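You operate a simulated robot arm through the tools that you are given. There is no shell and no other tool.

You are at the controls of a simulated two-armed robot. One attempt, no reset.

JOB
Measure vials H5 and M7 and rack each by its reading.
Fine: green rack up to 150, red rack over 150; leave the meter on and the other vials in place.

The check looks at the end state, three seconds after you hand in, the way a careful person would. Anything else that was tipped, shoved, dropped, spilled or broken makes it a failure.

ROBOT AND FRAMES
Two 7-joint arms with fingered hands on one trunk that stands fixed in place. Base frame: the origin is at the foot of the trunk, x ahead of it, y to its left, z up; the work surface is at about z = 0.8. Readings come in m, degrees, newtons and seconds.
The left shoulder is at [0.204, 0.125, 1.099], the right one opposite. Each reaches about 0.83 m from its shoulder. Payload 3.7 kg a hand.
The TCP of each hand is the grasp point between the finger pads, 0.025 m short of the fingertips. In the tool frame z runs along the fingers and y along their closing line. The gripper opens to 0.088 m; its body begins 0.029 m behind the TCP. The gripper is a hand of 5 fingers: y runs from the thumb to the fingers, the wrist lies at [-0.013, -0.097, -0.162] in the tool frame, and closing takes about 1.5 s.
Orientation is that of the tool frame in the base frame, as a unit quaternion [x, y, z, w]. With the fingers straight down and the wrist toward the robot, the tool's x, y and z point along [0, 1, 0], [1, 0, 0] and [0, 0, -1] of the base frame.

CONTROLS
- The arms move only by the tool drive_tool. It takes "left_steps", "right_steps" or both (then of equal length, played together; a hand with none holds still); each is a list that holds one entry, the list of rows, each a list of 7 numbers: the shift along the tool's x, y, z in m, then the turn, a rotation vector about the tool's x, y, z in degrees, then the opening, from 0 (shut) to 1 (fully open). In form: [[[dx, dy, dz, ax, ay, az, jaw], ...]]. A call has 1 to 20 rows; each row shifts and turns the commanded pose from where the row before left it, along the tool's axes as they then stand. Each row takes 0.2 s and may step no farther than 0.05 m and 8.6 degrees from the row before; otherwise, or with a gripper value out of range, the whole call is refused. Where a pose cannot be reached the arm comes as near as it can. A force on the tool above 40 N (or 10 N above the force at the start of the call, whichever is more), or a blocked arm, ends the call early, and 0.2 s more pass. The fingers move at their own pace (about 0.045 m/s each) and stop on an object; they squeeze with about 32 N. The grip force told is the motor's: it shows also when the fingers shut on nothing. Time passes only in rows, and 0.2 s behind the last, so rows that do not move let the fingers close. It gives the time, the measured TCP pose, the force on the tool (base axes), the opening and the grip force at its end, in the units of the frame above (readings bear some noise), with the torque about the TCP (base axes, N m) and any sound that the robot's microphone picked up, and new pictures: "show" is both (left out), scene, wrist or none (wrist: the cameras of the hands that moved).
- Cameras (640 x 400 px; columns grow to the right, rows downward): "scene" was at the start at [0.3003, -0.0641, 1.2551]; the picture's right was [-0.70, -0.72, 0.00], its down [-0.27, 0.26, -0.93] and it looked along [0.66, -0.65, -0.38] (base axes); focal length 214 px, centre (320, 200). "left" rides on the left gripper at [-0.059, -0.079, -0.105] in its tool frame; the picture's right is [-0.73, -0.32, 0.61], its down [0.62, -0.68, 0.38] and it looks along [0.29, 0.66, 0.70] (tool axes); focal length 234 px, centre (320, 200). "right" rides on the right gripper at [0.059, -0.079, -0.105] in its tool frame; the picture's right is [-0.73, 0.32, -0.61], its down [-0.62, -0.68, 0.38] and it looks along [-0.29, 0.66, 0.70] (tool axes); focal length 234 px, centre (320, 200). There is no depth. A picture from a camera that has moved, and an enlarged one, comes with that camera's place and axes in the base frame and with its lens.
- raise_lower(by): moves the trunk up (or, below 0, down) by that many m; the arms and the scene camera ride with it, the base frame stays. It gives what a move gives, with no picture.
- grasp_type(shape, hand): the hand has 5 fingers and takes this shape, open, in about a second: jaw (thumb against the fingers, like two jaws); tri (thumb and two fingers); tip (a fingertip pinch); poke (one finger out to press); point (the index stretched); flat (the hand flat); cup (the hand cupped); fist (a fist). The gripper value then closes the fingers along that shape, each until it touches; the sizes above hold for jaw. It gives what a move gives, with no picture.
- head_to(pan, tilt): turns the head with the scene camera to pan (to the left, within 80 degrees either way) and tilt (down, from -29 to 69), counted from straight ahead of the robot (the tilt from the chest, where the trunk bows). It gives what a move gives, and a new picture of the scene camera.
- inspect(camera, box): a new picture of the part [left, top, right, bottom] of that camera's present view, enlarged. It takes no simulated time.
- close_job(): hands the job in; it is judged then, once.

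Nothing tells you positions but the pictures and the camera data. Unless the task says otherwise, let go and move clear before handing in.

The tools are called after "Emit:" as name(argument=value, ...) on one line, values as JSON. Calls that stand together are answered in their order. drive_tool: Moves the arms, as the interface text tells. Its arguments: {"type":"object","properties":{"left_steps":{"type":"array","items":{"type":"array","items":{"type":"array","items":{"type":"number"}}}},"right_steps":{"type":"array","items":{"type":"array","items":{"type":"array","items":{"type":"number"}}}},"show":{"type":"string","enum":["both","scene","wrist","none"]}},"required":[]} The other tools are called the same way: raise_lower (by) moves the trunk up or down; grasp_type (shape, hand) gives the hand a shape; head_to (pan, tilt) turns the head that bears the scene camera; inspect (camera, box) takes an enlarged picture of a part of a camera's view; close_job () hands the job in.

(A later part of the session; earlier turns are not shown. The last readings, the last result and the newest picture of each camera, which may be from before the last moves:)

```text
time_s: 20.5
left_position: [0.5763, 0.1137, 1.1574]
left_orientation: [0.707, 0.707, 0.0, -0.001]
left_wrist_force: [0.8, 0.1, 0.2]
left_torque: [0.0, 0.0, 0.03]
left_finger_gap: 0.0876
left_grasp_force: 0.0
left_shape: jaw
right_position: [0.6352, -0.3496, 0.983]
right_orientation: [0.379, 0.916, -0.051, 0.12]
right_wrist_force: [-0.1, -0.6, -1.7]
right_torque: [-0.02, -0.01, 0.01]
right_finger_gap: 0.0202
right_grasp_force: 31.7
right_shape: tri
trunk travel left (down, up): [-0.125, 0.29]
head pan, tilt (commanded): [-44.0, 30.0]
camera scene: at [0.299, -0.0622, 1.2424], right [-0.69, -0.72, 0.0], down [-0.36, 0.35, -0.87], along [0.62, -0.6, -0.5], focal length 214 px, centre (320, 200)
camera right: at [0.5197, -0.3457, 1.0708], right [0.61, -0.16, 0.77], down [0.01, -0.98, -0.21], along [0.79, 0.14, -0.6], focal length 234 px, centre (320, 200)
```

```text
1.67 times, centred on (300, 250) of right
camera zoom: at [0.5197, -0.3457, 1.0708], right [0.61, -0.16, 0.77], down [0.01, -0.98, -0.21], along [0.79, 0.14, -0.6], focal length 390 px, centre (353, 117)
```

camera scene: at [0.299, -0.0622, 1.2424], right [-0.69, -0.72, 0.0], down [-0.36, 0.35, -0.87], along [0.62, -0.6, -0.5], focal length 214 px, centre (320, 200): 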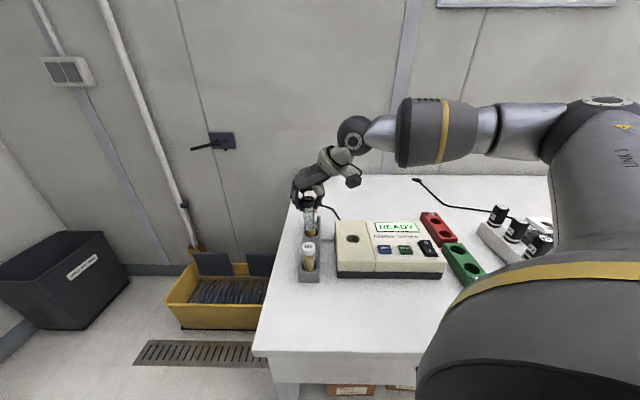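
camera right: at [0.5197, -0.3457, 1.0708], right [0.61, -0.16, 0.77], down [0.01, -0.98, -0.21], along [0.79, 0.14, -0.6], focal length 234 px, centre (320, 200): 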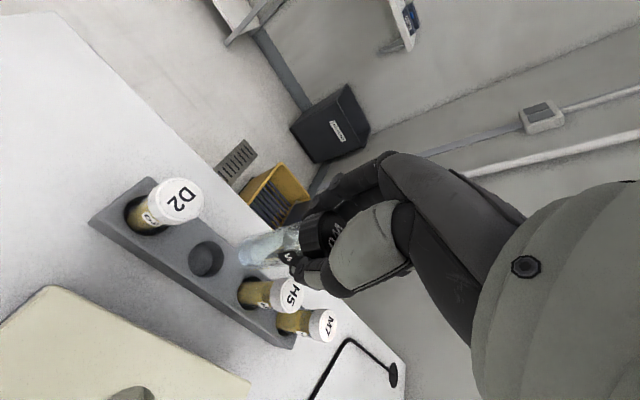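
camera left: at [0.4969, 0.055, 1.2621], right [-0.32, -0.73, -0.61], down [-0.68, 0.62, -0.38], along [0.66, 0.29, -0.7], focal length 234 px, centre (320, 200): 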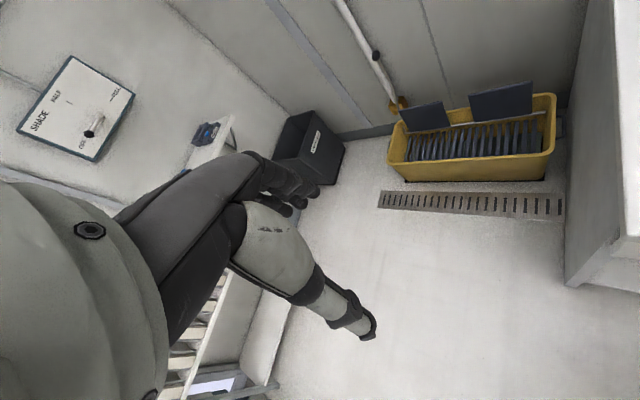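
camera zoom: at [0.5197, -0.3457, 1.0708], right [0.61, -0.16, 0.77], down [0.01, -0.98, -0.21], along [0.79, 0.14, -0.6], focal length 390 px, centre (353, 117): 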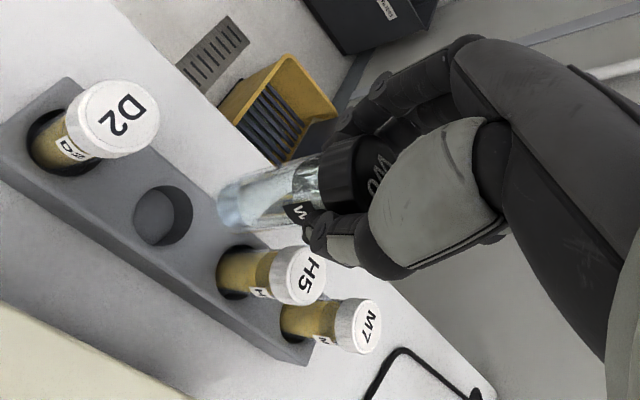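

W0 is held upright with its bottom at about z=0.898, so the vial is about 0.089 long. Next I'll carry it over the meter well near (0.562,-0.442).

Emit:
drive_tool(right_steps=[[[-0.0013, -0.0193, 0.0003, 0, 0, 0, 0], [-0.0013, -0.0193, 0.0003, 0, 0, 0, 0], [-0.0013, -0.0193, 0.0003, 0, 0, 0, 0], [-0.0013, -0.0193, 0.0003, 0, 0, 0, 0], [-0.0013, -0.0193, 0.0003, 0, 0, 0, 0], [-0.0013, -0.0193, 0.0003, 0, 0, 0, 0], [0, 0, 0, 0, 0, 0, 0], [0, 0, 0, 0, 0, 0, 0]]], show="wrist")

Emit:
inspect(camera="scene", box=[310, 180, 410, 280])

Emit:
inspect(camera="right", box=[160, 160, 400, 400])

```text
time_s: 22.3
left_position: [0.577, 0.1146, 1.1569]
left_orientation: [0.707, 0.708, 0.0, -0.001]
left_wrist_force: [0.4, 0.0, 0.3]
left_torque: [0.01, -0.02, 0.0]
left_finger_gap: 0.0876
left_grasp_force: 0.0
left_shape: jaw
right_position: [0.5589, -0.4385, 0.9839]
right_orientation: [0.379, 0.916, -0.05, 0.121]
right_wrist_force: [0.8, 0.2, -0.2]
right_torque: [-0.03, -0.01, 0.0]
right_finger_gap: 0.0204
right_grasp_force: 31.6
right_shape: tri
trunk travel left (down, up): [-0.125, 0.29]
head pan, tilt (commanded): [-44.0, 30.0]
camera right: at [0.4435, -0.4338, 1.0702], right [0.61, -0.16, 0.77], down [0.01, -0.98, -0.21], along [0.79, 0.14, -0.6], focal length 234 px, centre (320, 200)
```

right: 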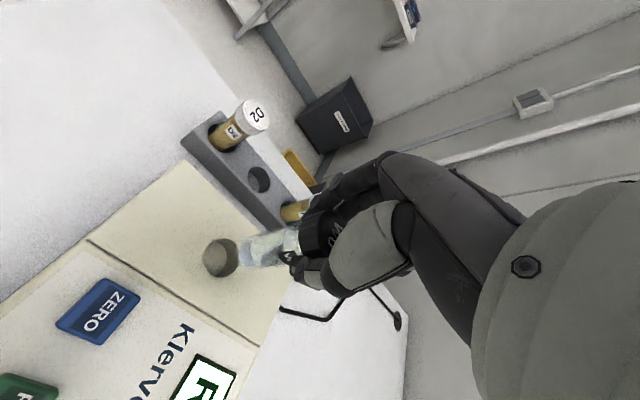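

```text
4.00 times, centred on (360, 230) of scene
camera zoom: at [0.2989, -0.0622, 1.2424], right [-0.69, -0.72, 0.0], down [-0.36, 0.35, -0.87], along [0.62, -0.6, -0.5], focal length 858 px, centre (160, 80)
```

zoom: 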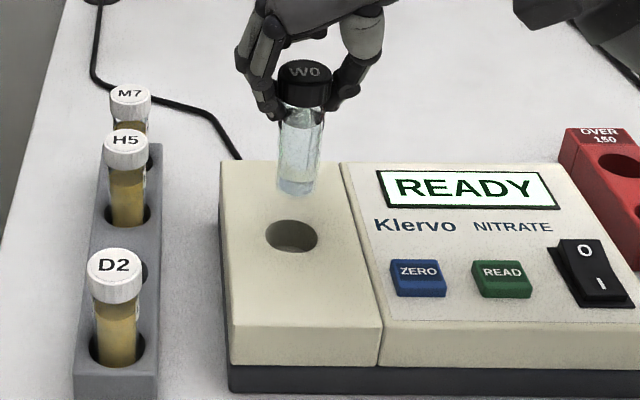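

```text
1.67 times, centred on (280, 280) of right
camera zoom: at [0.4435, -0.4338, 1.0702], right [0.61, -0.16, 0.77], down [0.01, -0.98, -0.21], along [0.79, 0.14, -0.6], focal length 390 px, centre (387, 67)
```

zoom: 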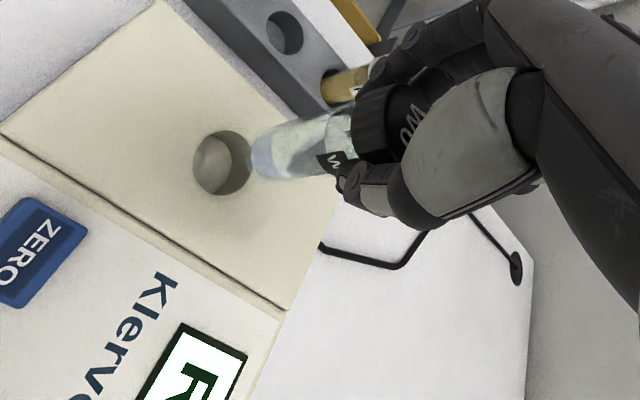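

Triangulation puts the vial's bottom at (0.5625,-0.440) and the well at (0.5616,-0.4406), so it is well aligned. I'll lower it part-way and check again.

Emit:
drive_tool(right_steps=[[[0.0026, 0, 0.0097, 0, 0, 0, 0], [0.0026, 0, 0.0097, 0, 0, 0, 0], [0.0026, 0, 0.0097, 0, 0, 0, 0], [0, 0, 0, 0, 0, 0, 0]]], show="none")

Emit:
inspect(camera="scene", box=[310, 180, 410, 280])

Emit:
inspect(camera="right", box=[160, 160, 400, 400])

```text
time_s: 23.3
left_position: [0.5778, 0.1149, 1.158]
left_orientation: [0.707, 0.707, 0.0, -0.001]
left_wrist_force: [-1.0, 0.6, -0.2]
left_torque: [0.0, 0.0, -0.01]
left_finger_gap: 0.0878
left_grasp_force: 0.0
left_shape: jaw
right_position: [0.5573, -0.4356, 0.9536]
right_orientation: [0.379, 0.916, -0.05, 0.12]
right_wrist_force: [-0.3, -0.4, 0.1]
right_torque: [0.01, 0.02, 0.0]
right_finger_gap: 0.0206
right_grasp_force: 32.0
right_shape: tri
trunk travel left (down, up): [-0.125, 0.29]
head pan, tilt (commanded): [-44.0, 30.0]
```

```text
4.00 times, centred on (360, 230) of scene
camera zoom: at [0.2989, -0.0622, 1.2425], right [-0.69, -0.72, 0.0], down [-0.36, 0.35, -0.87], along [0.62, -0.6, -0.5], focal length 858 px, centre (160, 80)
```

zoom: 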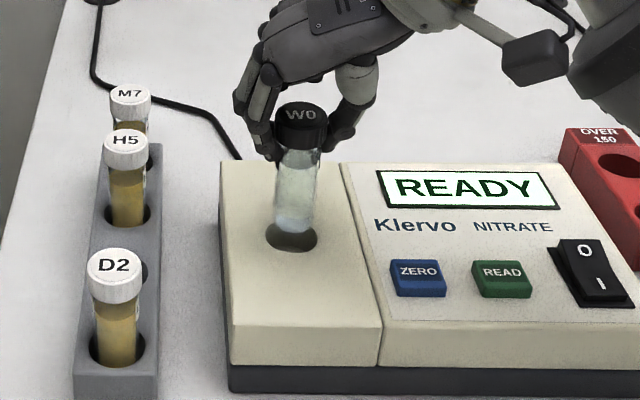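

```text
1.67 times, centred on (280, 280) of right
camera zoom: at [0.4424, -0.4329, 1.0408], right [0.61, -0.16, 0.77], down [0.01, -0.98, -0.21], along [0.79, 0.14, -0.6], focal length 390 px, centre (387, 67)
```

zoom: 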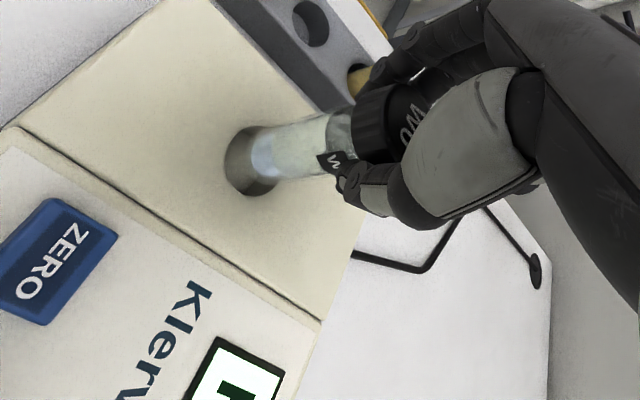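

It's still centred over the well, with about 5 mm of clearance all round. I'll continue lowering with a slight forward correction and watch the force.

Emit:
drive_tool(right_steps=[[[0.0007, 0, 0.0102, 0, 0, 0, 0], [0.0026, 0, 0.0097, 0, 0, 0, 0], [0.0026, 0, 0.0097, 0, 0, 0, 0], [0.0026, 0, 0.0097, 0, 0, 0, 0], [0, 0, 0, 0, 0, 0, 0]]], show="none")

Emit:
inspect(camera="scene", box=[310, 180, 410, 280])

Emit:
inspect(camera="right", box=[160, 160, 400, 400])

```text
time_s: 24.5
left_position: [0.5766, 0.1141, 1.1589]
left_orientation: [0.707, 0.707, 0.0, 0.001]
left_wrist_force: [0.2, 1.2, 0.6]
left_torque: [0.0, 0.01, 0.01]
left_finger_gap: 0.0875
left_grasp_force: 0.0
left_shape: jaw
right_position: [0.5591, -0.4388, 0.9182]
right_orientation: [0.381, 0.915, -0.05, 0.124]
right_wrist_force: [2.3, -2.1, 18.4]
right_torque: [-0.05, -0.13, -0.05]
right_finger_gap: 0.021
right_grasp_force: 31.9
right_shape: tri
trunk travel left (down, up): [-0.125, 0.29]
head pan, tilt (commanded): [-44.0, 30.0]
```

```text
4.00 times, centred on (360, 230) of scene
camera zoom: at [0.2973, -0.0613, 1.2433], right [-0.69, -0.72, 0.0], down [-0.36, 0.35, -0.87], along [0.62, -0.6, -0.5], focal length 858 px, centre (160, 80)
```

zoom: 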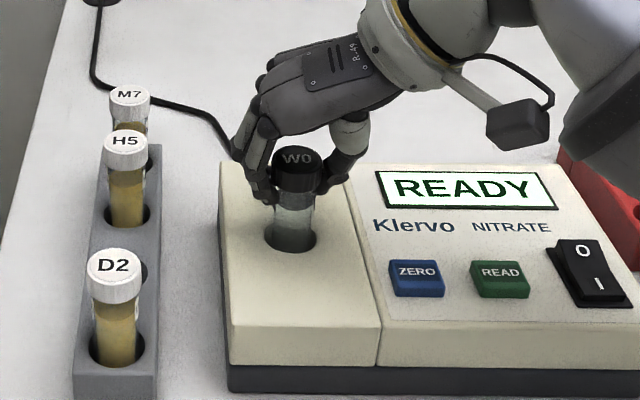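

```text
1.67 times, centred on (280, 280) of right
camera zoom: at [0.4426, -0.4349, 1.003], right [0.61, -0.15, 0.78], down [0.02, -0.98, -0.21], along [0.8, 0.14, -0.59], focal length 390 px, centre (387, 67)
```

zoom: 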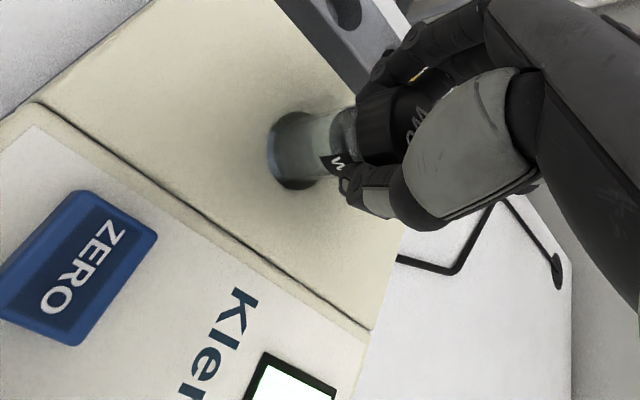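

The upward force of 18 N shows W0 resting on the well floor, which is about 25 mm deep. I'll ease the pressure, open the hand and rise clear.

Emit:
drive_tool(right_steps=[[[-0.0008, 0, -0.0032, 0, 0, 0, 0], [0, 0, 0, 0, 0, 0, 0]]], show="none")

Emit:
drive_tool(right_steps=[[[0, 0, 0, 0, 0, 0, 0.4], [0, 0, 0, 0, 0, 0, 0.55], [0, 0, 0, 0, 0, 0, 0.7], [0, 0, 0, 0, 0, 0, 0.75], [0, 0, 0, 0, 0, 0, 0.75]]], show="none")

Emit:
inspect(camera="scene", box=[310, 180, 410, 280])

Emit:
inspect(camera="right", box=[160, 160, 400, 400])

```text
time_s: 25.1
left_position: [0.5767, 0.1145, 1.1582]
left_orientation: [0.707, 0.707, -0.001, -0.001]
left_wrist_force: [-0.5, 0.0, 0.2]
left_torque: [0.02, -0.01, -0.02]
left_finger_gap: 0.0874
left_grasp_force: 0.1
left_shape: jaw
right_position: [0.5585, -0.4386, 0.9184]
right_orientation: [0.379, 0.916, -0.05, 0.121]
right_wrist_force: [2.0, -1.8, 13.3]
right_torque: [-0.03, -0.1, -0.02]
right_finger_gap: 0.0212
right_grasp_force: 32.3
right_shape: tri
trunk travel left (down, up): [-0.125, 0.29]
head pan, tilt (commanded): [-44.0, 30.0]
```

```text
time_s: 26.3
left_position: [0.5773, 0.1146, 1.1573]
left_orientation: [0.708, 0.706, -0.001, 0.001]
left_wrist_force: [0.0, 0.3, -0.3]
left_torque: [0.0, 0.02, 0.01]
left_finger_gap: 0.0877
left_grasp_force: 0.0
left_shape: jaw
right_position: [0.5597, -0.4394, 0.9172]
right_orientation: [0.379, 0.916, -0.051, 0.12]
right_wrist_force: [0.1, 0.1, -0.3]
right_torque: [0.0, 0.01, -0.01]
right_finger_gap: 0.0657
right_grasp_force: 0.0
right_shape: tri
trunk travel left (down, up): [-0.125, 0.29]
head pan, tilt (commanded): [-44.0, 30.0]
```

```text
4.00 times, centred on (360, 230) of scene
camera zoom: at [0.2989, -0.0622, 1.2424], right [-0.69, -0.72, 0.0], down [-0.36, 0.35, -0.87], along [0.62, -0.6, -0.5], focal length 858 px, centre (160, 80)
```

zoom: 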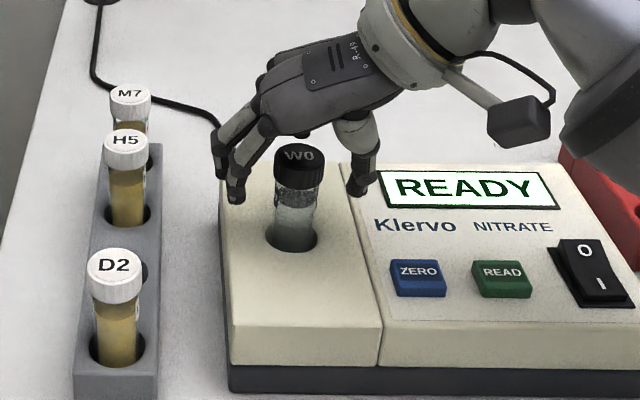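

```text
1.67 times, centred on (280, 280) of right
camera zoom: at [0.4434, -0.435, 1.0037], right [0.61, -0.16, 0.77], down [0.01, -0.98, -0.21], along [0.79, 0.14, -0.6], focal length 390 px, centre (387, 67)
```

zoom: 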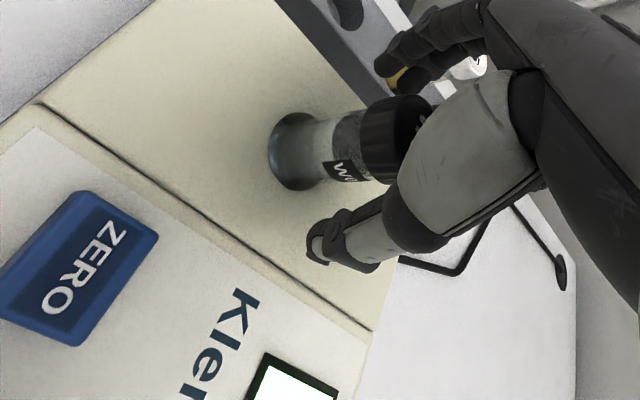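

W0 stands upright in the well and the hand is clear of it. I'll raise straight up and switch to poke shape.

Emit:
drive_tool(right_steps=[[[-0.0026, 0, -0.0097, 0, 0, 0, 0.75], [-0.0026, 0, -0.0097, 0, 0, 0, 0.75], [-0.0039, 0, -0.0145, 0, 0, 0, 0.75], [-0.0039, 0, -0.0145, 0, 0, 0, 0.75], [-0.0039, 0, -0.0145, 0, 0, 0, 0.75], [-0.0039, 0, -0.0145, 0, 0, 0, 0.75], [-0.0039, 0, -0.0145, 0, 0, 0, 0.75], [-0.0039, 0, -0.0145, 0, 0, 0, 0.75], [-0.0039, 0, -0.0145, 0, 0, 0, 1]]], show="none")

Emit:
grasp_type(shape="poke", hand="right")

Emit:
inspect(camera="scene", box=[290, 100, 440, 280])

Emit:
inspect(camera="right", box=[0, 0, 640, 400])

```text
time_s: 28.3
left_position: [0.5767, 0.1153, 1.158]
left_orientation: [0.707, 0.707, 0.001, 0.0]
left_wrist_force: [0.4, 0.7, -0.1]
left_torque: [-0.03, -0.02, -0.01]
left_finger_gap: 0.0878
left_grasp_force: 0.0
left_shape: jaw
right_position: [0.5597, -0.4392, 1.0416]
right_orientation: [0.38, 0.916, -0.049, 0.12]
right_wrist_force: [1.5, 1.0, 0.3]
right_torque: [-0.01, 0.01, -0.01]
right_finger_gap: 0.0875
right_grasp_force: 0.1
right_shape: tri
trunk travel left (down, up): [-0.125, 0.29]
head pan, tilt (commanded): [-44.0, 30.0]
```

```text
time_s: 29.2
left_position: [0.5768, 0.1134, 1.158]
left_orientation: [0.707, 0.707, 0.0, 0.0]
left_wrist_force: [0.3, -0.5, 0.4]
left_torque: [0.01, 0.02, 0.01]
left_finger_gap: 0.0878
left_grasp_force: 0.1
left_shape: jaw
right_position: [0.5592, -0.4387, 1.0422]
right_orientation: [0.379, 0.916, -0.05, 0.12]
right_wrist_force: [0.2, 0.7, 0.3]
right_torque: [-0.02, 0.02, 0.02]
right_finger_gap: 0.0001
right_grasp_force: 0.1
right_shape: poke
trunk travel left (down, up): [-0.125, 0.29]
head pan, tilt (commanded): [-44.0, 30.0]
```

```text
2.22 times, centred on (365, 190) of scene
camera zoom: at [0.2989, -0.0622, 1.2424], right [-0.69, -0.72, 0.0], down [-0.36, 0.35, -0.87], along [0.62, -0.6, -0.5], focal length 477 px, centre (220, 222)
```

zoom: 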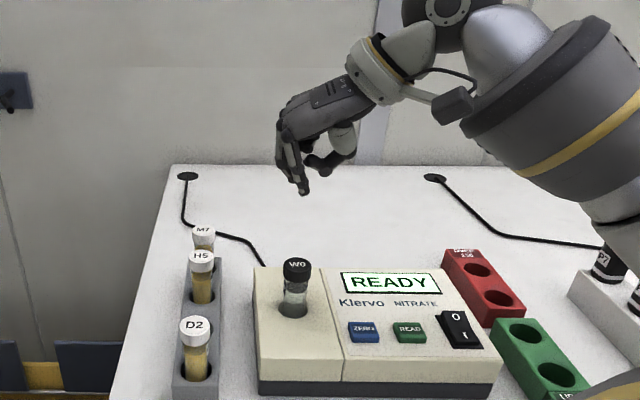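

```text
1.00 times, centred on (320, 200) of right (not enlarged: the box is as wide or as high as the picture)
camera zoom: at [0.4448, -0.4353, 1.1289], right [0.61, -0.16, 0.77], down [0.01, -0.98, -0.21], along [0.79, 0.14, -0.6], focal length 234 px, centre (320, 200)
```

zoom: 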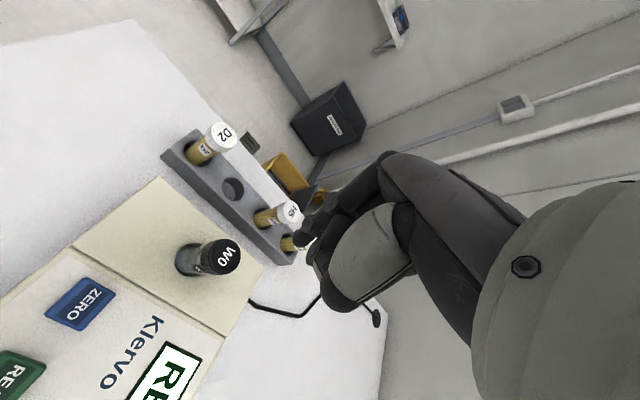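

The index finger points down with the others folded. I'll zoom in to locate the fingertip precisely in the tool frame.

Emit:
inspect(camera="scene", box=[340, 140, 400, 200])

Emit:
inspect(camera="right", box=[260, 160, 380, 280])

Emit:
inspect(camera="scene", box=[360, 210, 450, 270])

```text
6.67 times, centred on (370, 170) of scene
camera zoom: at [0.2989, -0.0622, 1.2424], right [-0.69, -0.72, 0.0], down [-0.36, 0.35, -0.87], along [0.62, -0.6, -0.5], focal length 1430 px, centre (-13, 400)
```

zoom: 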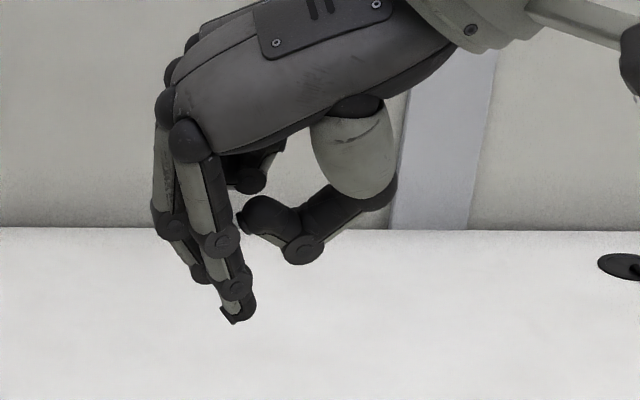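

```text
3.33 times, centred on (320, 220) of right
camera zoom: at [0.4448, -0.4353, 1.1289], right [0.61, -0.16, 0.77], down [0.01, -0.98, -0.21], along [0.79, 0.14, -0.6], focal length 781 px, centre (320, 133)
```

zoom: 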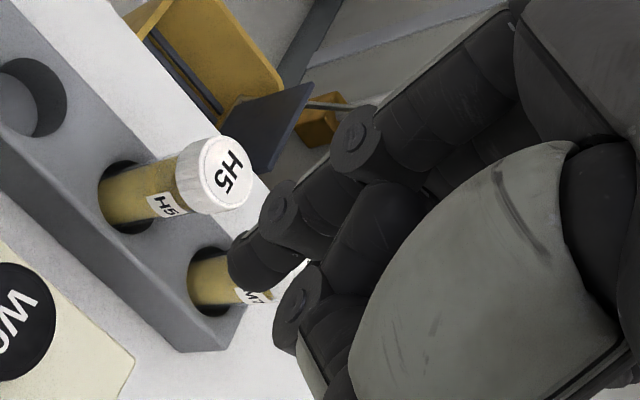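

```text
6.67 times, centred on (405, 240) of scene
camera zoom: at [0.2989, -0.0622, 1.2424], right [-0.69, -0.72, 0.0], down [-0.36, 0.35, -0.87], along [0.62, -0.6, -0.5], focal length 1430 px, centre (-247, -67)
```

zoom: 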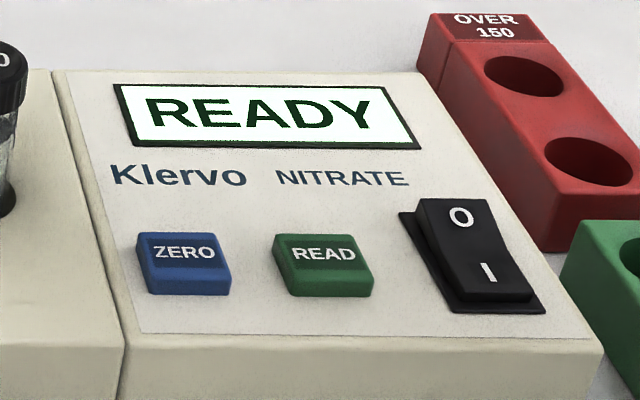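

The fingertip sits about 25 mm below the TCP, almost on its axis. ZERO is at about (0.478,-0.462,0.865), so I'll move above it and stop about 35 mm short to check.

Emit:
drive_tool(right_steps=[[[0.0097, -0.019, -0.0026, 0, 0, 0, 1], [0.0097, -0.019, -0.0026, 0, 0, 0, 1], [0.0097, -0.019, -0.0026, 0, 0, 0, 1], [0.0098, -0.0191, -0.0026, 0, 0, 0, 1], [0.0036, 0, 0.0135, 0, 0, 0, 1], [0.0036, 0, 0.0135, 0, 0, 0, 1], [0.0036, 0, 0.0135, 0, 0, 0, 1], [0.0036, 0, 0.0135, 0, 0, 0, 1], [0.0036, 0, 0.0135, 0, 0, 0, 1], [0.0036, 0, 0.0135, 0, 0, 0, 1], [0.0036, 0, 0.0135, 0, 0, 0, 1], [0.0036, 0, 0.0135, 0, 0, 0, 1], [0, 0, 0, 0, 0, 0, 1]]], show="none")

Emit:
inspect(camera="scene", box=[330, 190, 450, 280])

Emit:
inspect(camera="right", box=[100, 140, 400, 390])

```text
time_s: 32.0
left_position: [0.5771, 0.1141, 1.1579]
left_orientation: [0.707, 0.707, 0.0, -0.001]
left_wrist_force: [0.0, 0.4, -0.9]
left_torque: [0.0, 0.0, 0.02]
left_finger_gap: 0.0874
left_grasp_force: 0.0
left_shape: jaw
right_position: [0.4786, -0.4646, 0.9298]
right_orientation: [0.379, 0.916, -0.05, 0.121]
right_wrist_force: [0.3, 0.1, 0.1]
right_torque: [0.01, 0.01, 0.01]
right_finger_gap: 0.0
right_grasp_force: 0.1
right_shape: poke
trunk travel left (down, up): [-0.125, 0.29]
head pan, tilt (commanded): [-44.0, 30.0]
```

```text
4.44 times, centred on (390, 235) of scene
camera zoom: at [0.2989, -0.0622, 1.2425], right [-0.69, -0.72, 0.0], down [-0.36, 0.35, -0.87], along [0.62, -0.6, -0.5], focal length 953 px, centre (9, 44)
```

zoom: 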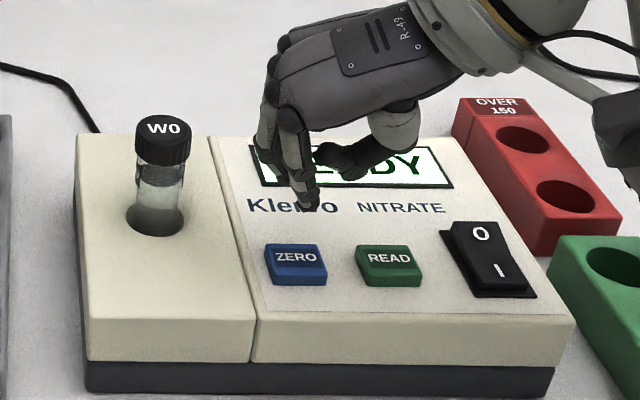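

```text
1.60 times, centred on (250, 265) of right
camera zoom: at [0.3631, -0.4607, 1.0163], right [0.61, -0.16, 0.77], down [0.01, -0.98, -0.21], along [0.79, 0.14, -0.6], focal length 375 px, centre (432, 96)
```

zoom: 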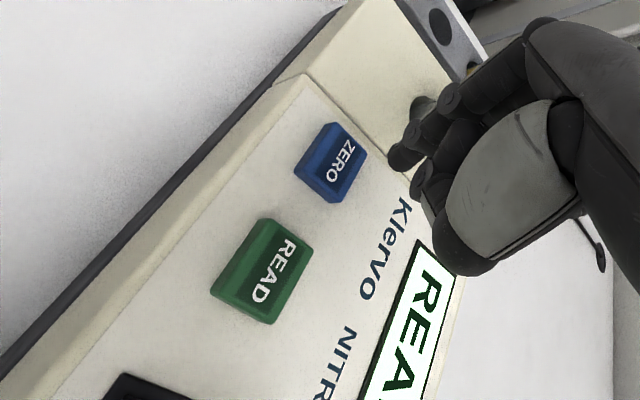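

The fingertip is about 6 mm too far back relative to ZERO's centre. I'll correct that and come down to just above the button.

Emit:
drive_tool(right_steps=[[[0.0058, -0.0003, -0.0016, 0, 0, 0, 1], [0.0019, 0, 0.0071, 0, 0, 0, 1], [0.0019, 0, 0.0071, 0, 0, 0, 1], [0.0019, 0, 0.0071, 0, 0, 0, 1], [0, 0, 0, 0, 0, 0, 1]]], show="none")

Emit:
inspect(camera="scene", box=[350, 210, 430, 270])

Emit:
inspect(camera="right", box=[200, 150, 400, 300])

```text
time_s: 33.2
left_position: [0.5768, 0.1136, 1.1577]
left_orientation: [0.707, 0.707, 0.0, 0.001]
left_wrist_force: [0.0, 0.2, -0.7]
left_torque: [-0.01, 0.01, 0.0]
left_finger_gap: 0.0878
left_grasp_force: 0.2
left_shape: jaw
right_position: [0.4729, -0.4607, 0.908]
right_orientation: [0.379, 0.916, -0.05, 0.12]
right_wrist_force: [-0.2, 0.1, 0.0]
right_torque: [0.02, 0.0, -0.01]
right_finger_gap: 0.0003
right_grasp_force: 0.0
right_shape: poke
trunk travel left (down, up): [-0.125, 0.29]
head pan, tilt (commanded): [-44.0, 30.0]
```

```text
6.67 times, centred on (390, 240) of scene
camera zoom: at [0.2989, -0.0622, 1.2425], right [-0.69, -0.72, 0.0], down [-0.36, 0.35, -0.87], along [0.62, -0.6, -0.5], focal length 1430 px, centre (-147, -67)
```

zoom: 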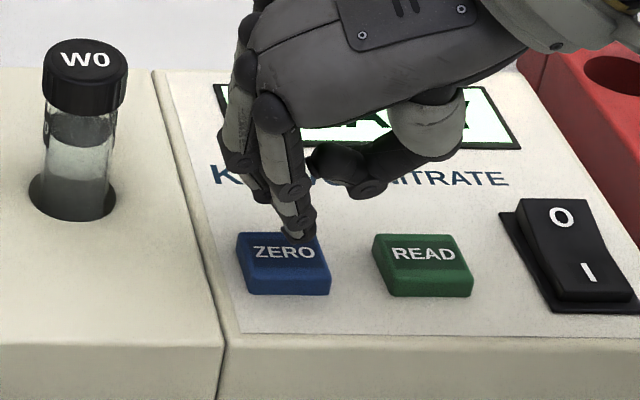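

```text
2.67 times, centred on (300, 225) of right
camera zoom: at [0.358, -0.4567, 0.994], right [0.61, -0.16, 0.77], down [0.01, -0.98, -0.21], along [0.79, 0.14, -0.6], focal length 624 px, centre (373, 133)
```

zoom: 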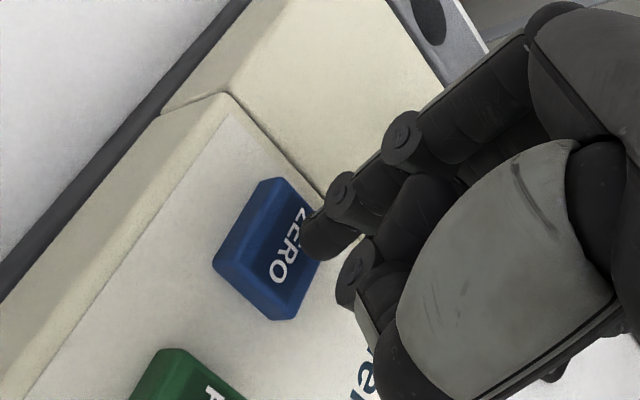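

The tip is about 7 mm above ZERO and within its face. I'll press down gently in small steps.

Emit:
drive_tool(right_steps=[[[-0.0014, 0.001, 0.0024, 0, 0, 0, 1], [0.0005, 0, 0.0019, 0, 0, 0, 1], [0.0005, 0, 0.0019, 0, 0, 0, 1], [0.0005, 0, 0.0019, 0, 0, 0, 1]]], show="none")

Emit:
inspect(camera="scene", box=[350, 210, 430, 270])

```text
time_s: 34.2
left_position: [0.576, 0.1138, 1.1584]
left_orientation: [0.707, 0.708, 0.0, 0.0]
left_wrist_force: [0.1, -0.7, 0.1]
left_torque: [-0.02, 0.0, 0.0]
left_finger_gap: 0.0877
left_grasp_force: 0.0
left_shape: jaw
right_position: [0.4766, -0.4607, 0.8994]
right_orientation: [0.38, 0.916, -0.05, 0.12]
right_wrist_force: [-0.5, -0.6, 0.2]
right_torque: [0.01, 0.01, 0.01]
right_finger_gap: 0.0
right_grasp_force: 0.1
right_shape: poke
trunk travel left (down, up): [-0.125, 0.29]
head pan, tilt (commanded): [-44.0, 30.0]
```

```text
6.67 times, centred on (390, 240) of scene
camera zoom: at [0.2989, -0.0622, 1.2424], right [-0.69, -0.72, 0.0], down [-0.36, 0.35, -0.87], along [0.62, -0.6, -0.5], focal length 1430 px, centre (-147, -67)
```

zoom: 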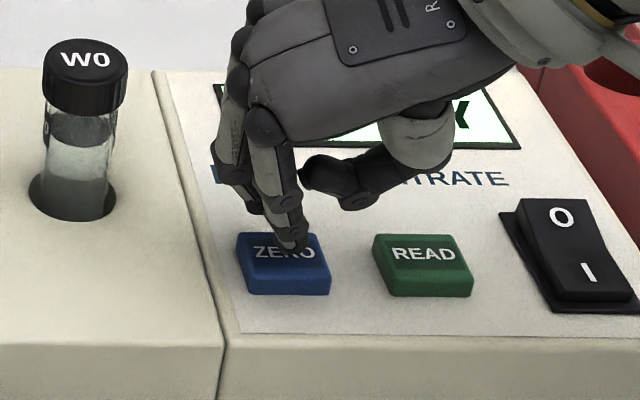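

No contact yet, so I'll keep pressing down in 2 mm steps.

Emit:
drive_tool(right_steps=[[[0.0005, 0, 0.0019, 0, 0, 0, 1], [0.0005, 0, 0.0019, 0, 0, 0, 1], [0.0005, 0, 0.0019, 0, 0, 0, 1]]], show="none")

Emit:
inspect(camera="scene", box=[350, 210, 430, 270])

```text
time_s: 35.0
left_position: [0.5777, 0.1139, 1.1579]
left_orientation: [0.707, 0.708, 0.0, 0.0]
left_wrist_force: [-0.4, 0.2, 0.8]
left_torque: [0.04, -0.02, -0.01]
left_finger_gap: 0.0878
left_grasp_force: 0.0
left_shape: jaw
right_position: [0.476, -0.461, 0.8937]
right_orientation: [0.379, 0.916, -0.051, 0.121]
right_wrist_force: [1.0, 0.6, 2.4]
right_torque: [-0.01, 0.02, -0.01]
right_finger_gap: 0.0
right_grasp_force: 0.2
right_shape: poke
trunk travel left (down, up): [-0.125, 0.29]
head pan, tilt (commanded): [-44.0, 30.0]
heard: click
```

```text
6.67 times, centred on (390, 240) of scene
camera zoom: at [0.2987, -0.0621, 1.2425], right [-0.69, -0.72, 0.0], down [-0.36, 0.35, -0.87], along [0.62, -0.6, -0.5], focal length 1430 px, centre (-147, -67)
```

zoom: 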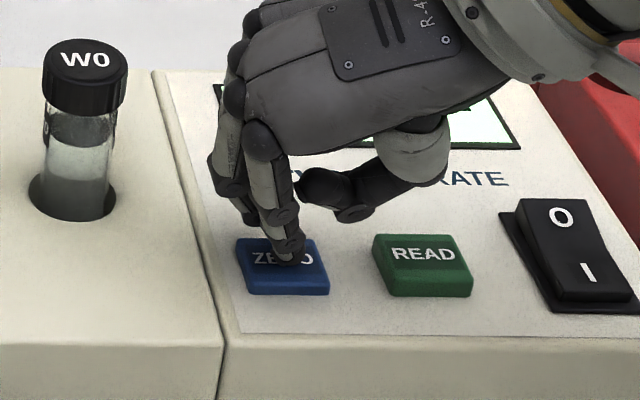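

I heard a click, so ZERO is pressed. I'll rise up and read the display.

Emit:
drive_tool(right_steps=[[[-0.0013, 0, -0.0048, 0, 0, 0, 1], [-0.0026, 0, -0.0097, 0, 0, 0, 1], [-0.0039, 0, -0.0145, 0, 0, 0, 1], [-0.0039, 0, -0.0145, 0, 0, 0, 1], [-0.0039, 0, -0.0145, 0, 0, 0, 1], [-0.0039, 0, -0.0145, 0, 0, 0, 1], [-0.0039, 0, -0.0145, 0, 0, 0, 1], [-0.0039, 0, -0.0145, 0, 0, 0, 1], [-0.0039, 0, -0.0145, 0, 0, 0, 1], [-0.0039, 0, -0.0145, 0, 0, 0, 1]]], show="scene")

Emit:
inspect(camera="scene", box=[320, 200, 450, 280])

```text
time_s: 37.2
left_position: [0.5774, 0.1142, 1.1571]
left_orientation: [0.707, 0.707, 0.0, 0.0]
left_wrist_force: [-0.5, 0.5, -0.8]
left_torque: [0.05, 0.0, 0.01]
left_finger_gap: 0.0877
left_grasp_force: 0.0
left_shape: jaw
right_position: [0.4769, -0.461, 1.0304]
right_orientation: [0.379, 0.916, -0.05, 0.12]
right_wrist_force: [-0.5, 0.7, -0.2]
right_torque: [-0.02, -0.02, 0.01]
right_finger_gap: 0.0
right_grasp_force: 0.1
right_shape: poke
trunk travel left (down, up): [-0.125, 0.29]
head pan, tilt (commanded): [-44.0, 30.0]
camera scene: at [0.2988, -0.0621, 1.2425], right [-0.69, -0.72, 0.0], down [-0.36, 0.35, -0.87], along [0.62, -0.6, -0.5], focal length 214 px, centre (320, 200)
```

scene: 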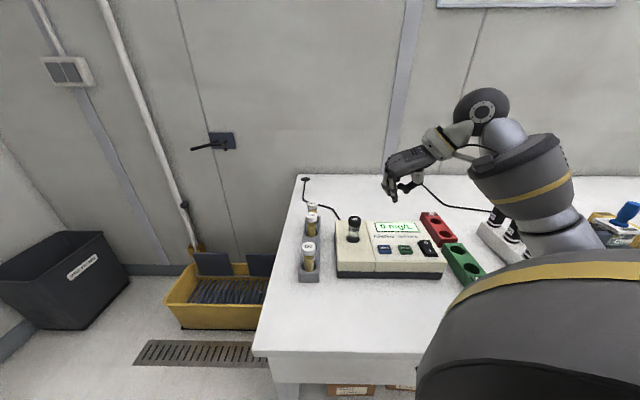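

```text
4.92 times, centred on (385, 240) of scene
camera zoom: at [0.2988, -0.0621, 1.2425], right [-0.69, -0.72, 0.0], down [-0.36, 0.35, -0.87], along [0.62, -0.6, -0.5], focal length 1056 px, centre (0, 3)
```

zoom: 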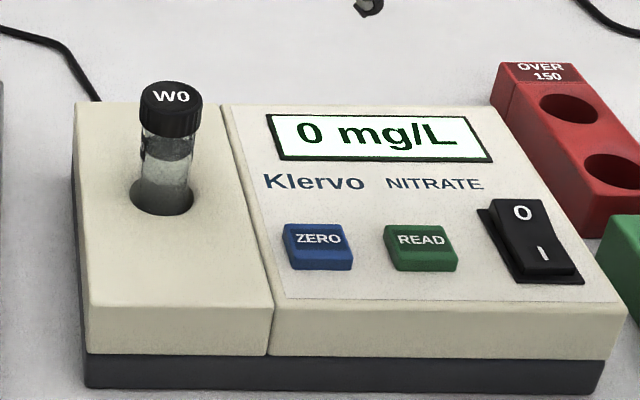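

The display reads "0 mg/L", so the meter is zeroed. I'll switch to tri and go back for W0 to return it to its slot.

Emit:
grasp_type(shape="tri", hand="right")

Emit:
drive_tool(right_steps=[[[-0.0108, 0.0185, 0.0029, 0, 0, 0, 0.75], [-0.0108, 0.0185, 0.0029, 0, 0, 0, 0.75], [-0.0108, 0.0184, 0.0029, 0, 0, 0, 0.75], [-0.0109, 0.0184, 0.0029, 0, 0, 0, 0.75], [0.0035, 0, 0.0129, 0, 0, 0, 0.75], [0.0035, 0, 0.0129, 0, 0, 0, 0.75], [0.0035, 0, 0.0129, 0, 0, 0, 0.75], [0.0034, 0, 0.0129, 0, 0, 0, 0.75], [0.0034, 0, 0.0129, 0, 0, 0, 0.75], [0.0034, 0, 0.0129, 0, 0, 0, 0.75], [0, 0, 0, 0, 0, 0, 0.75]]], show="none")

Emit:
inspect(camera="scene", box=[310, 180, 410, 280])

Emit:
inspect(camera="right", box=[160, 160, 400, 400])

```text
time_s: 38.1
left_position: [0.5765, 0.1138, 1.1581]
left_orientation: [0.707, 0.707, 0.0, 0.001]
left_wrist_force: [-0.8, 1.4, -0.2]
left_torque: [0.01, 0.0, 0.0]
left_finger_gap: 0.0879
left_grasp_force: 0.1
left_shape: jaw
right_position: [0.4753, -0.4612, 1.0306]
right_orientation: [0.38, 0.916, -0.05, 0.12]
right_wrist_force: [-0.5, 0.1, 0.1]
right_torque: [-0.01, 0.0, -0.01]
right_finger_gap: 0.0879
right_grasp_force: 0.1
right_shape: tri
trunk travel left (down, up): [-0.125, 0.29]
head pan, tilt (commanded): [-44.0, 30.0]
```

```text
time_s: 40.5
left_position: [0.5757, 0.1133, 1.1576]
left_orientation: [0.707, 0.707, -0.001, -0.001]
left_wrist_force: [0.5, 0.0, -0.5]
left_torque: [0.01, 0.01, -0.02]
left_finger_gap: 0.0877
left_grasp_force: 0.1
left_shape: jaw
right_position: [0.5608, -0.4408, 0.949]
right_orientation: [0.379, 0.916, -0.05, 0.121]
right_wrist_force: [0.0, 1.1, -0.8]
right_torque: [-0.01, -0.03, 0.04]
right_finger_gap: 0.0665
right_grasp_force: 0.0
right_shape: tri
trunk travel left (down, up): [-0.125, 0.29]
head pan, tilt (commanded): [-44.0, 30.0]
```

```text
4.00 times, centred on (360, 230) of scene
camera zoom: at [0.2988, -0.0622, 1.2425], right [-0.69, -0.72, 0.0], down [-0.36, 0.35, -0.87], along [0.62, -0.6, -0.5], focal length 858 px, centre (160, 80)
```

zoom: 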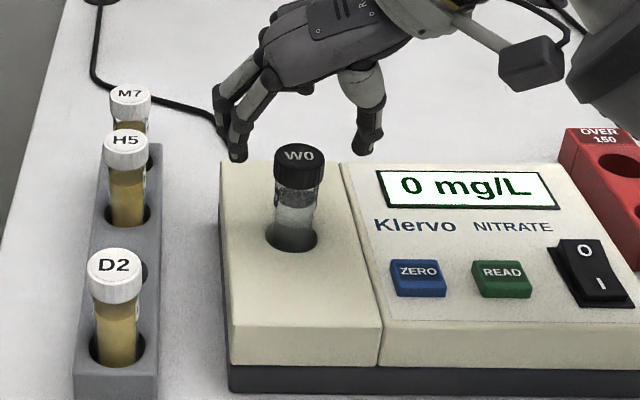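

```text
1.67 times, centred on (280, 280) of right
camera zoom: at [0.4449, -0.4367, 1.0353], right [0.61, -0.16, 0.77], down [0.01, -0.98, -0.21], along [0.79, 0.14, -0.6], focal length 390 px, centre (387, 67)
```

zoom: 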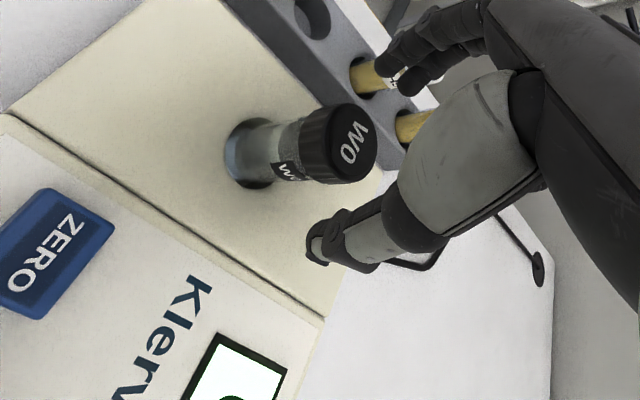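

The hand is centred on W0. I'll lower it to the same grip height as before and close.

Emit:
drive_tool(right_steps=[[[0.0027, 0, 0.01, 0, 0, 0, 0.75], [0.0027, 0, 0.01, 0, 0, 0, 0.75], [0.0027, 0, 0.01, 0, 0, 0, 0.75], [0, 0, 0, 0, 0, 0, 0.6], [0, 0, 0, 0, 0, 0, 0.5], [0, 0, 0, 0, 0, 0, 0.4], [0, 0, 0, 0, 0, 0, 0.2], [0, 0, 0, 0, 0, 0, 0], [0, 0, 0, 0, 0, 0, 0], [0, 0, 0, 0, 0, 0, 0], [0, 0, 0, 0, 0, 0, 0]]], show="none")

Emit:
inspect(camera="scene", box=[310, 180, 410, 280])

Emit:
inspect(camera="right", box=[160, 160, 400, 400])

```text
time_s: 42.9
left_position: [0.577, 0.114, 1.1578]
left_orientation: [0.707, 0.708, 0.001, 0.001]
left_wrist_force: [-0.5, -0.1, 0.4]
left_torque: [-0.04, 0.02, 0.0]
left_finger_gap: 0.0877
left_grasp_force: 0.0
left_shape: jaw
right_position: [0.5602, -0.4402, 0.9176]
right_orientation: [0.38, 0.916, -0.05, 0.12]
right_wrist_force: [-0.7, 0.6, -0.4]
right_torque: [0.02, 0.02, 0.03]
right_finger_gap: 0.0203
right_grasp_force: 32.3
right_shape: tri
trunk travel left (down, up): [-0.125, 0.29]
head pan, tilt (commanded): [-44.0, 30.0]
```

```text
4.00 times, centred on (360, 230) of scene
camera zoom: at [0.2989, -0.0622, 1.2424], right [-0.69, -0.72, 0.0], down [-0.36, 0.35, -0.87], along [0.62, -0.6, -0.5], focal length 858 px, centre (160, 80)
```

zoom: 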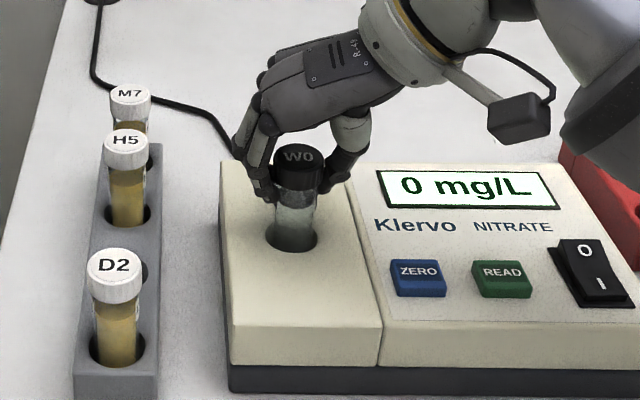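

```text
1.67 times, centred on (280, 280) of right
camera zoom: at [0.4443, -0.4367, 1.0045], right [0.61, -0.16, 0.77], down [0.01, -0.98, -0.21], along [0.79, 0.14, -0.6], focal length 390 px, centre (387, 67)
```

zoom: 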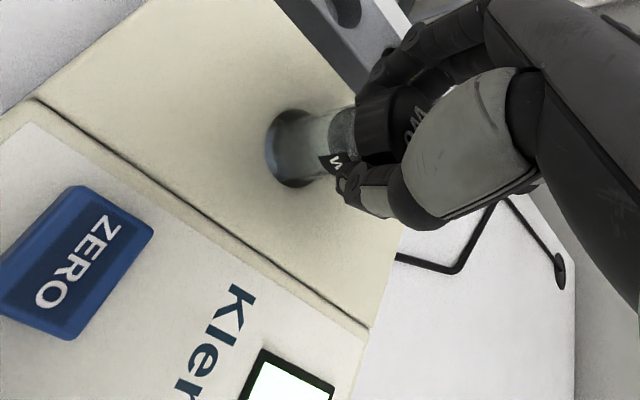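

W0 is gripped again. I'll lift it and carry it back over its empty slot.

Emit:
drive_tool(right_steps=[[[-0.0026, 0, -0.0097, 0, 0, 0, 0], [-0.0036, 0, -0.0135, 0, 0, 0, 0], [-0.0036, 0, -0.0135, 0, 0, 0, 0], [-0.0036, 0, -0.0135, 0, 0, 0, 0], [-0.0036, 0, -0.0135, 0, 0, 0, 0], [-0.0036, 0, -0.0135, 0, 0, 0, 0], [0.0017, 0.0194, -0.0004, 0, 0, 0, 0], [0.0017, 0.0194, -0.0005, 0, 0, 0, 0], [0.0017, 0.0194, -0.0004, 0, 0, 0, 0], [0.0017, 0.0194, -0.0005, 0, 0, 0, 0], [0.0017, 0.0194, -0.0004, 0, 0, 0, 0], [0.0017, 0.0194, -0.0005, 0, 0, 0, 0], [0, 0, 0, 0, 0, 0, 0]]], show="none")

Emit:
inspect(camera="scene", box=[280, 170, 380, 280])

Emit:
inspect(camera="right", box=[180, 130, 420, 370])

```text
time_s: 45.7
left_position: [0.577, 0.113, 1.1584]
left_orientation: [0.707, 0.707, 0.001, 0.0]
left_wrist_force: [-0.2, 0.0, 1.3]
left_torque: [0.03, 0.03, 0.0]
left_finger_gap: 0.0876
left_grasp_force: 0.0
left_shape: jaw
right_position: [0.6338, -0.3521, 0.9987]
right_orientation: [0.379, 0.916, -0.051, 0.121]
right_wrist_force: [-1.2, 0.9, 0.3]
right_torque: [0.0, -0.01, 0.0]
right_finger_gap: 0.0203
right_grasp_force: 31.9
right_shape: tri
trunk travel left (down, up): [-0.125, 0.29]
head pan, tilt (commanded): [-44.0, 30.0]
```

```text
3.64 times, centred on (330, 225) of scene
camera zoom: at [0.2988, -0.0624, 1.2425], right [-0.69, -0.72, 0.0], down [-0.36, 0.35, -0.87], along [0.62, -0.6, -0.5], focal length 780 px, centre (284, 109)
```

zoom: 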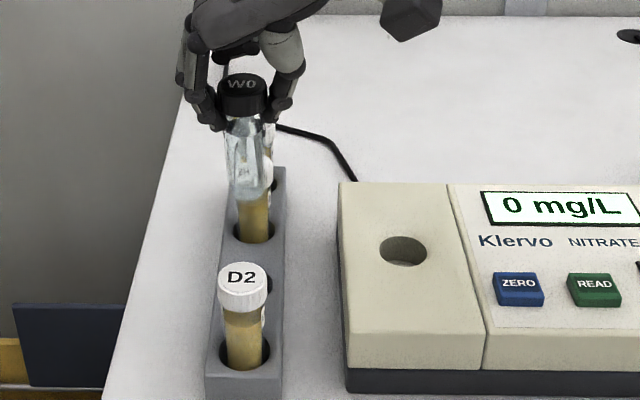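

```text
1.67 times, centred on (300, 250) of right
camera zoom: at [0.5188, -0.3476, 1.0853], right [0.61, -0.16, 0.77], down [0.01, -0.98, -0.21], along [0.79, 0.14, -0.6], focal length 390 px, centre (353, 117)
```

zoom: 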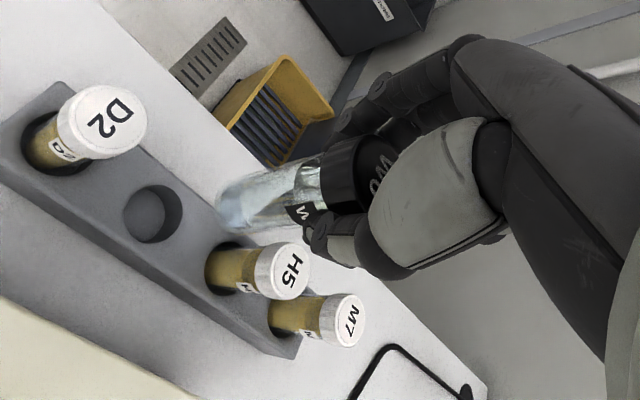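

The vial's bottom is about 6 mm too far back relative to the slot centre, so I'll correct and lower to just above the slot for a check.

Emit:
drive_tool(right_steps=[[[0.0058, -0.0015, -0.0016, 0, 0, 0, 0], [0.0036, 0, 0.0133, 0, 0, 0, 0], [0.0036, 0, 0.0133, 0, 0, 0, 0], [0.0036, 0, 0.0133, 0, 0, 0, 0], [0.0035, 0, 0.0132, 0, 0, 0, 0], [0, 0, 0, 0, 0, 0, 0]]], show="none")

Emit:
inspect(camera="scene", box=[290, 180, 370, 270])

Emit:
inspect(camera="right", box=[180, 130, 420, 370])

```text
time_s: 47.1
left_position: [0.5764, 0.1131, 1.1574]
left_orientation: [0.707, 0.707, -0.001, 0.001]
left_wrist_force: [-0.4, -0.4, 0.1]
left_torque: [-0.03, -0.01, -0.01]
left_finger_gap: 0.0878
left_grasp_force: 0.0
left_shape: jaw
right_position: [0.6293, -0.3459, 0.944]
right_orientation: [0.379, 0.916, -0.05, 0.12]
right_wrist_force: [-0.4, -0.1, -0.3]
right_torque: [0.0, 0.0, 0.0]
right_finger_gap: 0.0201
right_grasp_force: 32.0
right_shape: tri
trunk travel left (down, up): [-0.125, 0.29]
head pan, tilt (commanded): [-44.0, 30.0]
```

```text
4.44 times, centred on (330, 225) of scene
camera zoom: at [0.2988, -0.0622, 1.2425], right [-0.69, -0.72, 0.0], down [-0.36, 0.35, -0.87], along [0.62, -0.6, -0.5], focal length 953 px, centre (276, 89)
```

zoom: 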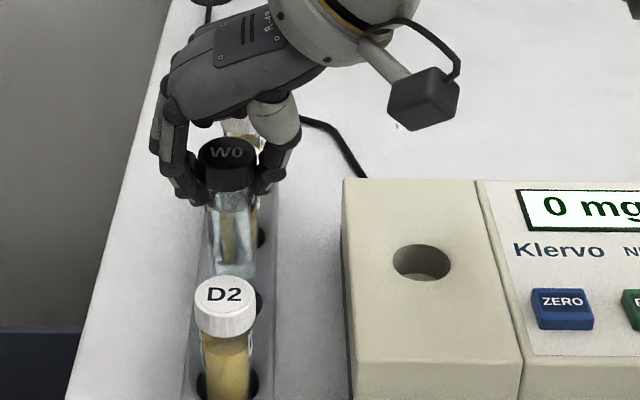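

```text
1.67 times, centred on (300, 250) of right
camera zoom: at [0.5138, -0.3429, 1.0305], right [0.61, -0.16, 0.77], down [0.01, -0.98, -0.21], along [0.79, 0.14, -0.6], focal length 390 px, centre (353, 117)
```

zoom: 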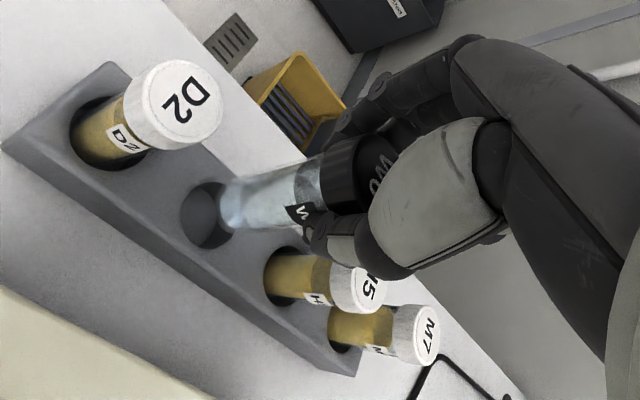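

The vial lines up with its slot to within about 3 mm. I'll apply a small forward correction and lower it in.

Emit:
drive_tool(right_steps=[[[0.0007, 0, 0.0102, 0, 0, 0, 0], [0.0026, 0, 0.0097, 0, 0, 0, 0], [0.0026, 0, 0.0097, 0, 0, 0, 0], [0, 0, 0, 0, 0, 0, 0]]], show="none")

Emit:
inspect(camera="right", box=[180, 130, 420, 370])

Emit:
inspect(camera="scene", box=[290, 180, 370, 270])

```text
time_s: 48.1
left_position: [0.5769, 0.1132, 1.1581]
left_orientation: [0.707, 0.707, 0.0, 0.0]
left_wrist_force: [-0.1, -0.3, 1.0]
left_torque: [-0.02, 0.0, 0.01]
left_finger_gap: 0.0879
left_grasp_force: 0.1
left_shape: jaw
right_position: [0.6308, -0.3483, 0.9143]
right_orientation: [0.38, 0.916, -0.05, 0.12]
right_wrist_force: [-0.3, 0.0, -0.3]
right_torque: [0.01, 0.0, 0.02]
right_finger_gap: 0.0202
right_grasp_force: 31.5
right_shape: tri
trunk travel left (down, up): [-0.125, 0.29]
head pan, tilt (commanded): [-44.0, 30.0]
```

```text
1.67 times, centred on (300, 250) of right
camera zoom: at [0.5149, -0.3445, 1.0], right [0.61, -0.16, 0.77], down [0.01, -0.98, -0.21], along [0.79, 0.14, -0.6], focal length 390 px, centre (353, 117)
```

zoom: 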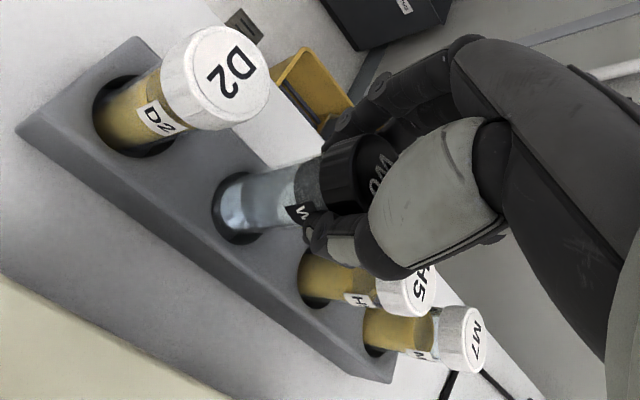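

```text
4.44 times, centred on (330, 225) of scene
camera zoom: at [0.2988, -0.0622, 1.2425], right [-0.69, -0.72, 0.0], down [-0.36, 0.35, -0.87], along [0.62, -0.6, -0.5], focal length 953 px, centre (276, 89)
```

zoom: 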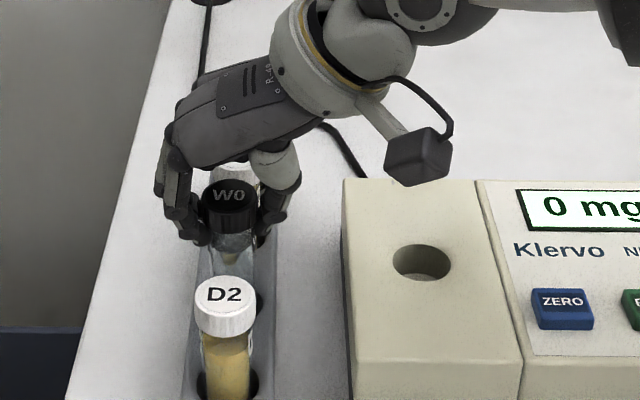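

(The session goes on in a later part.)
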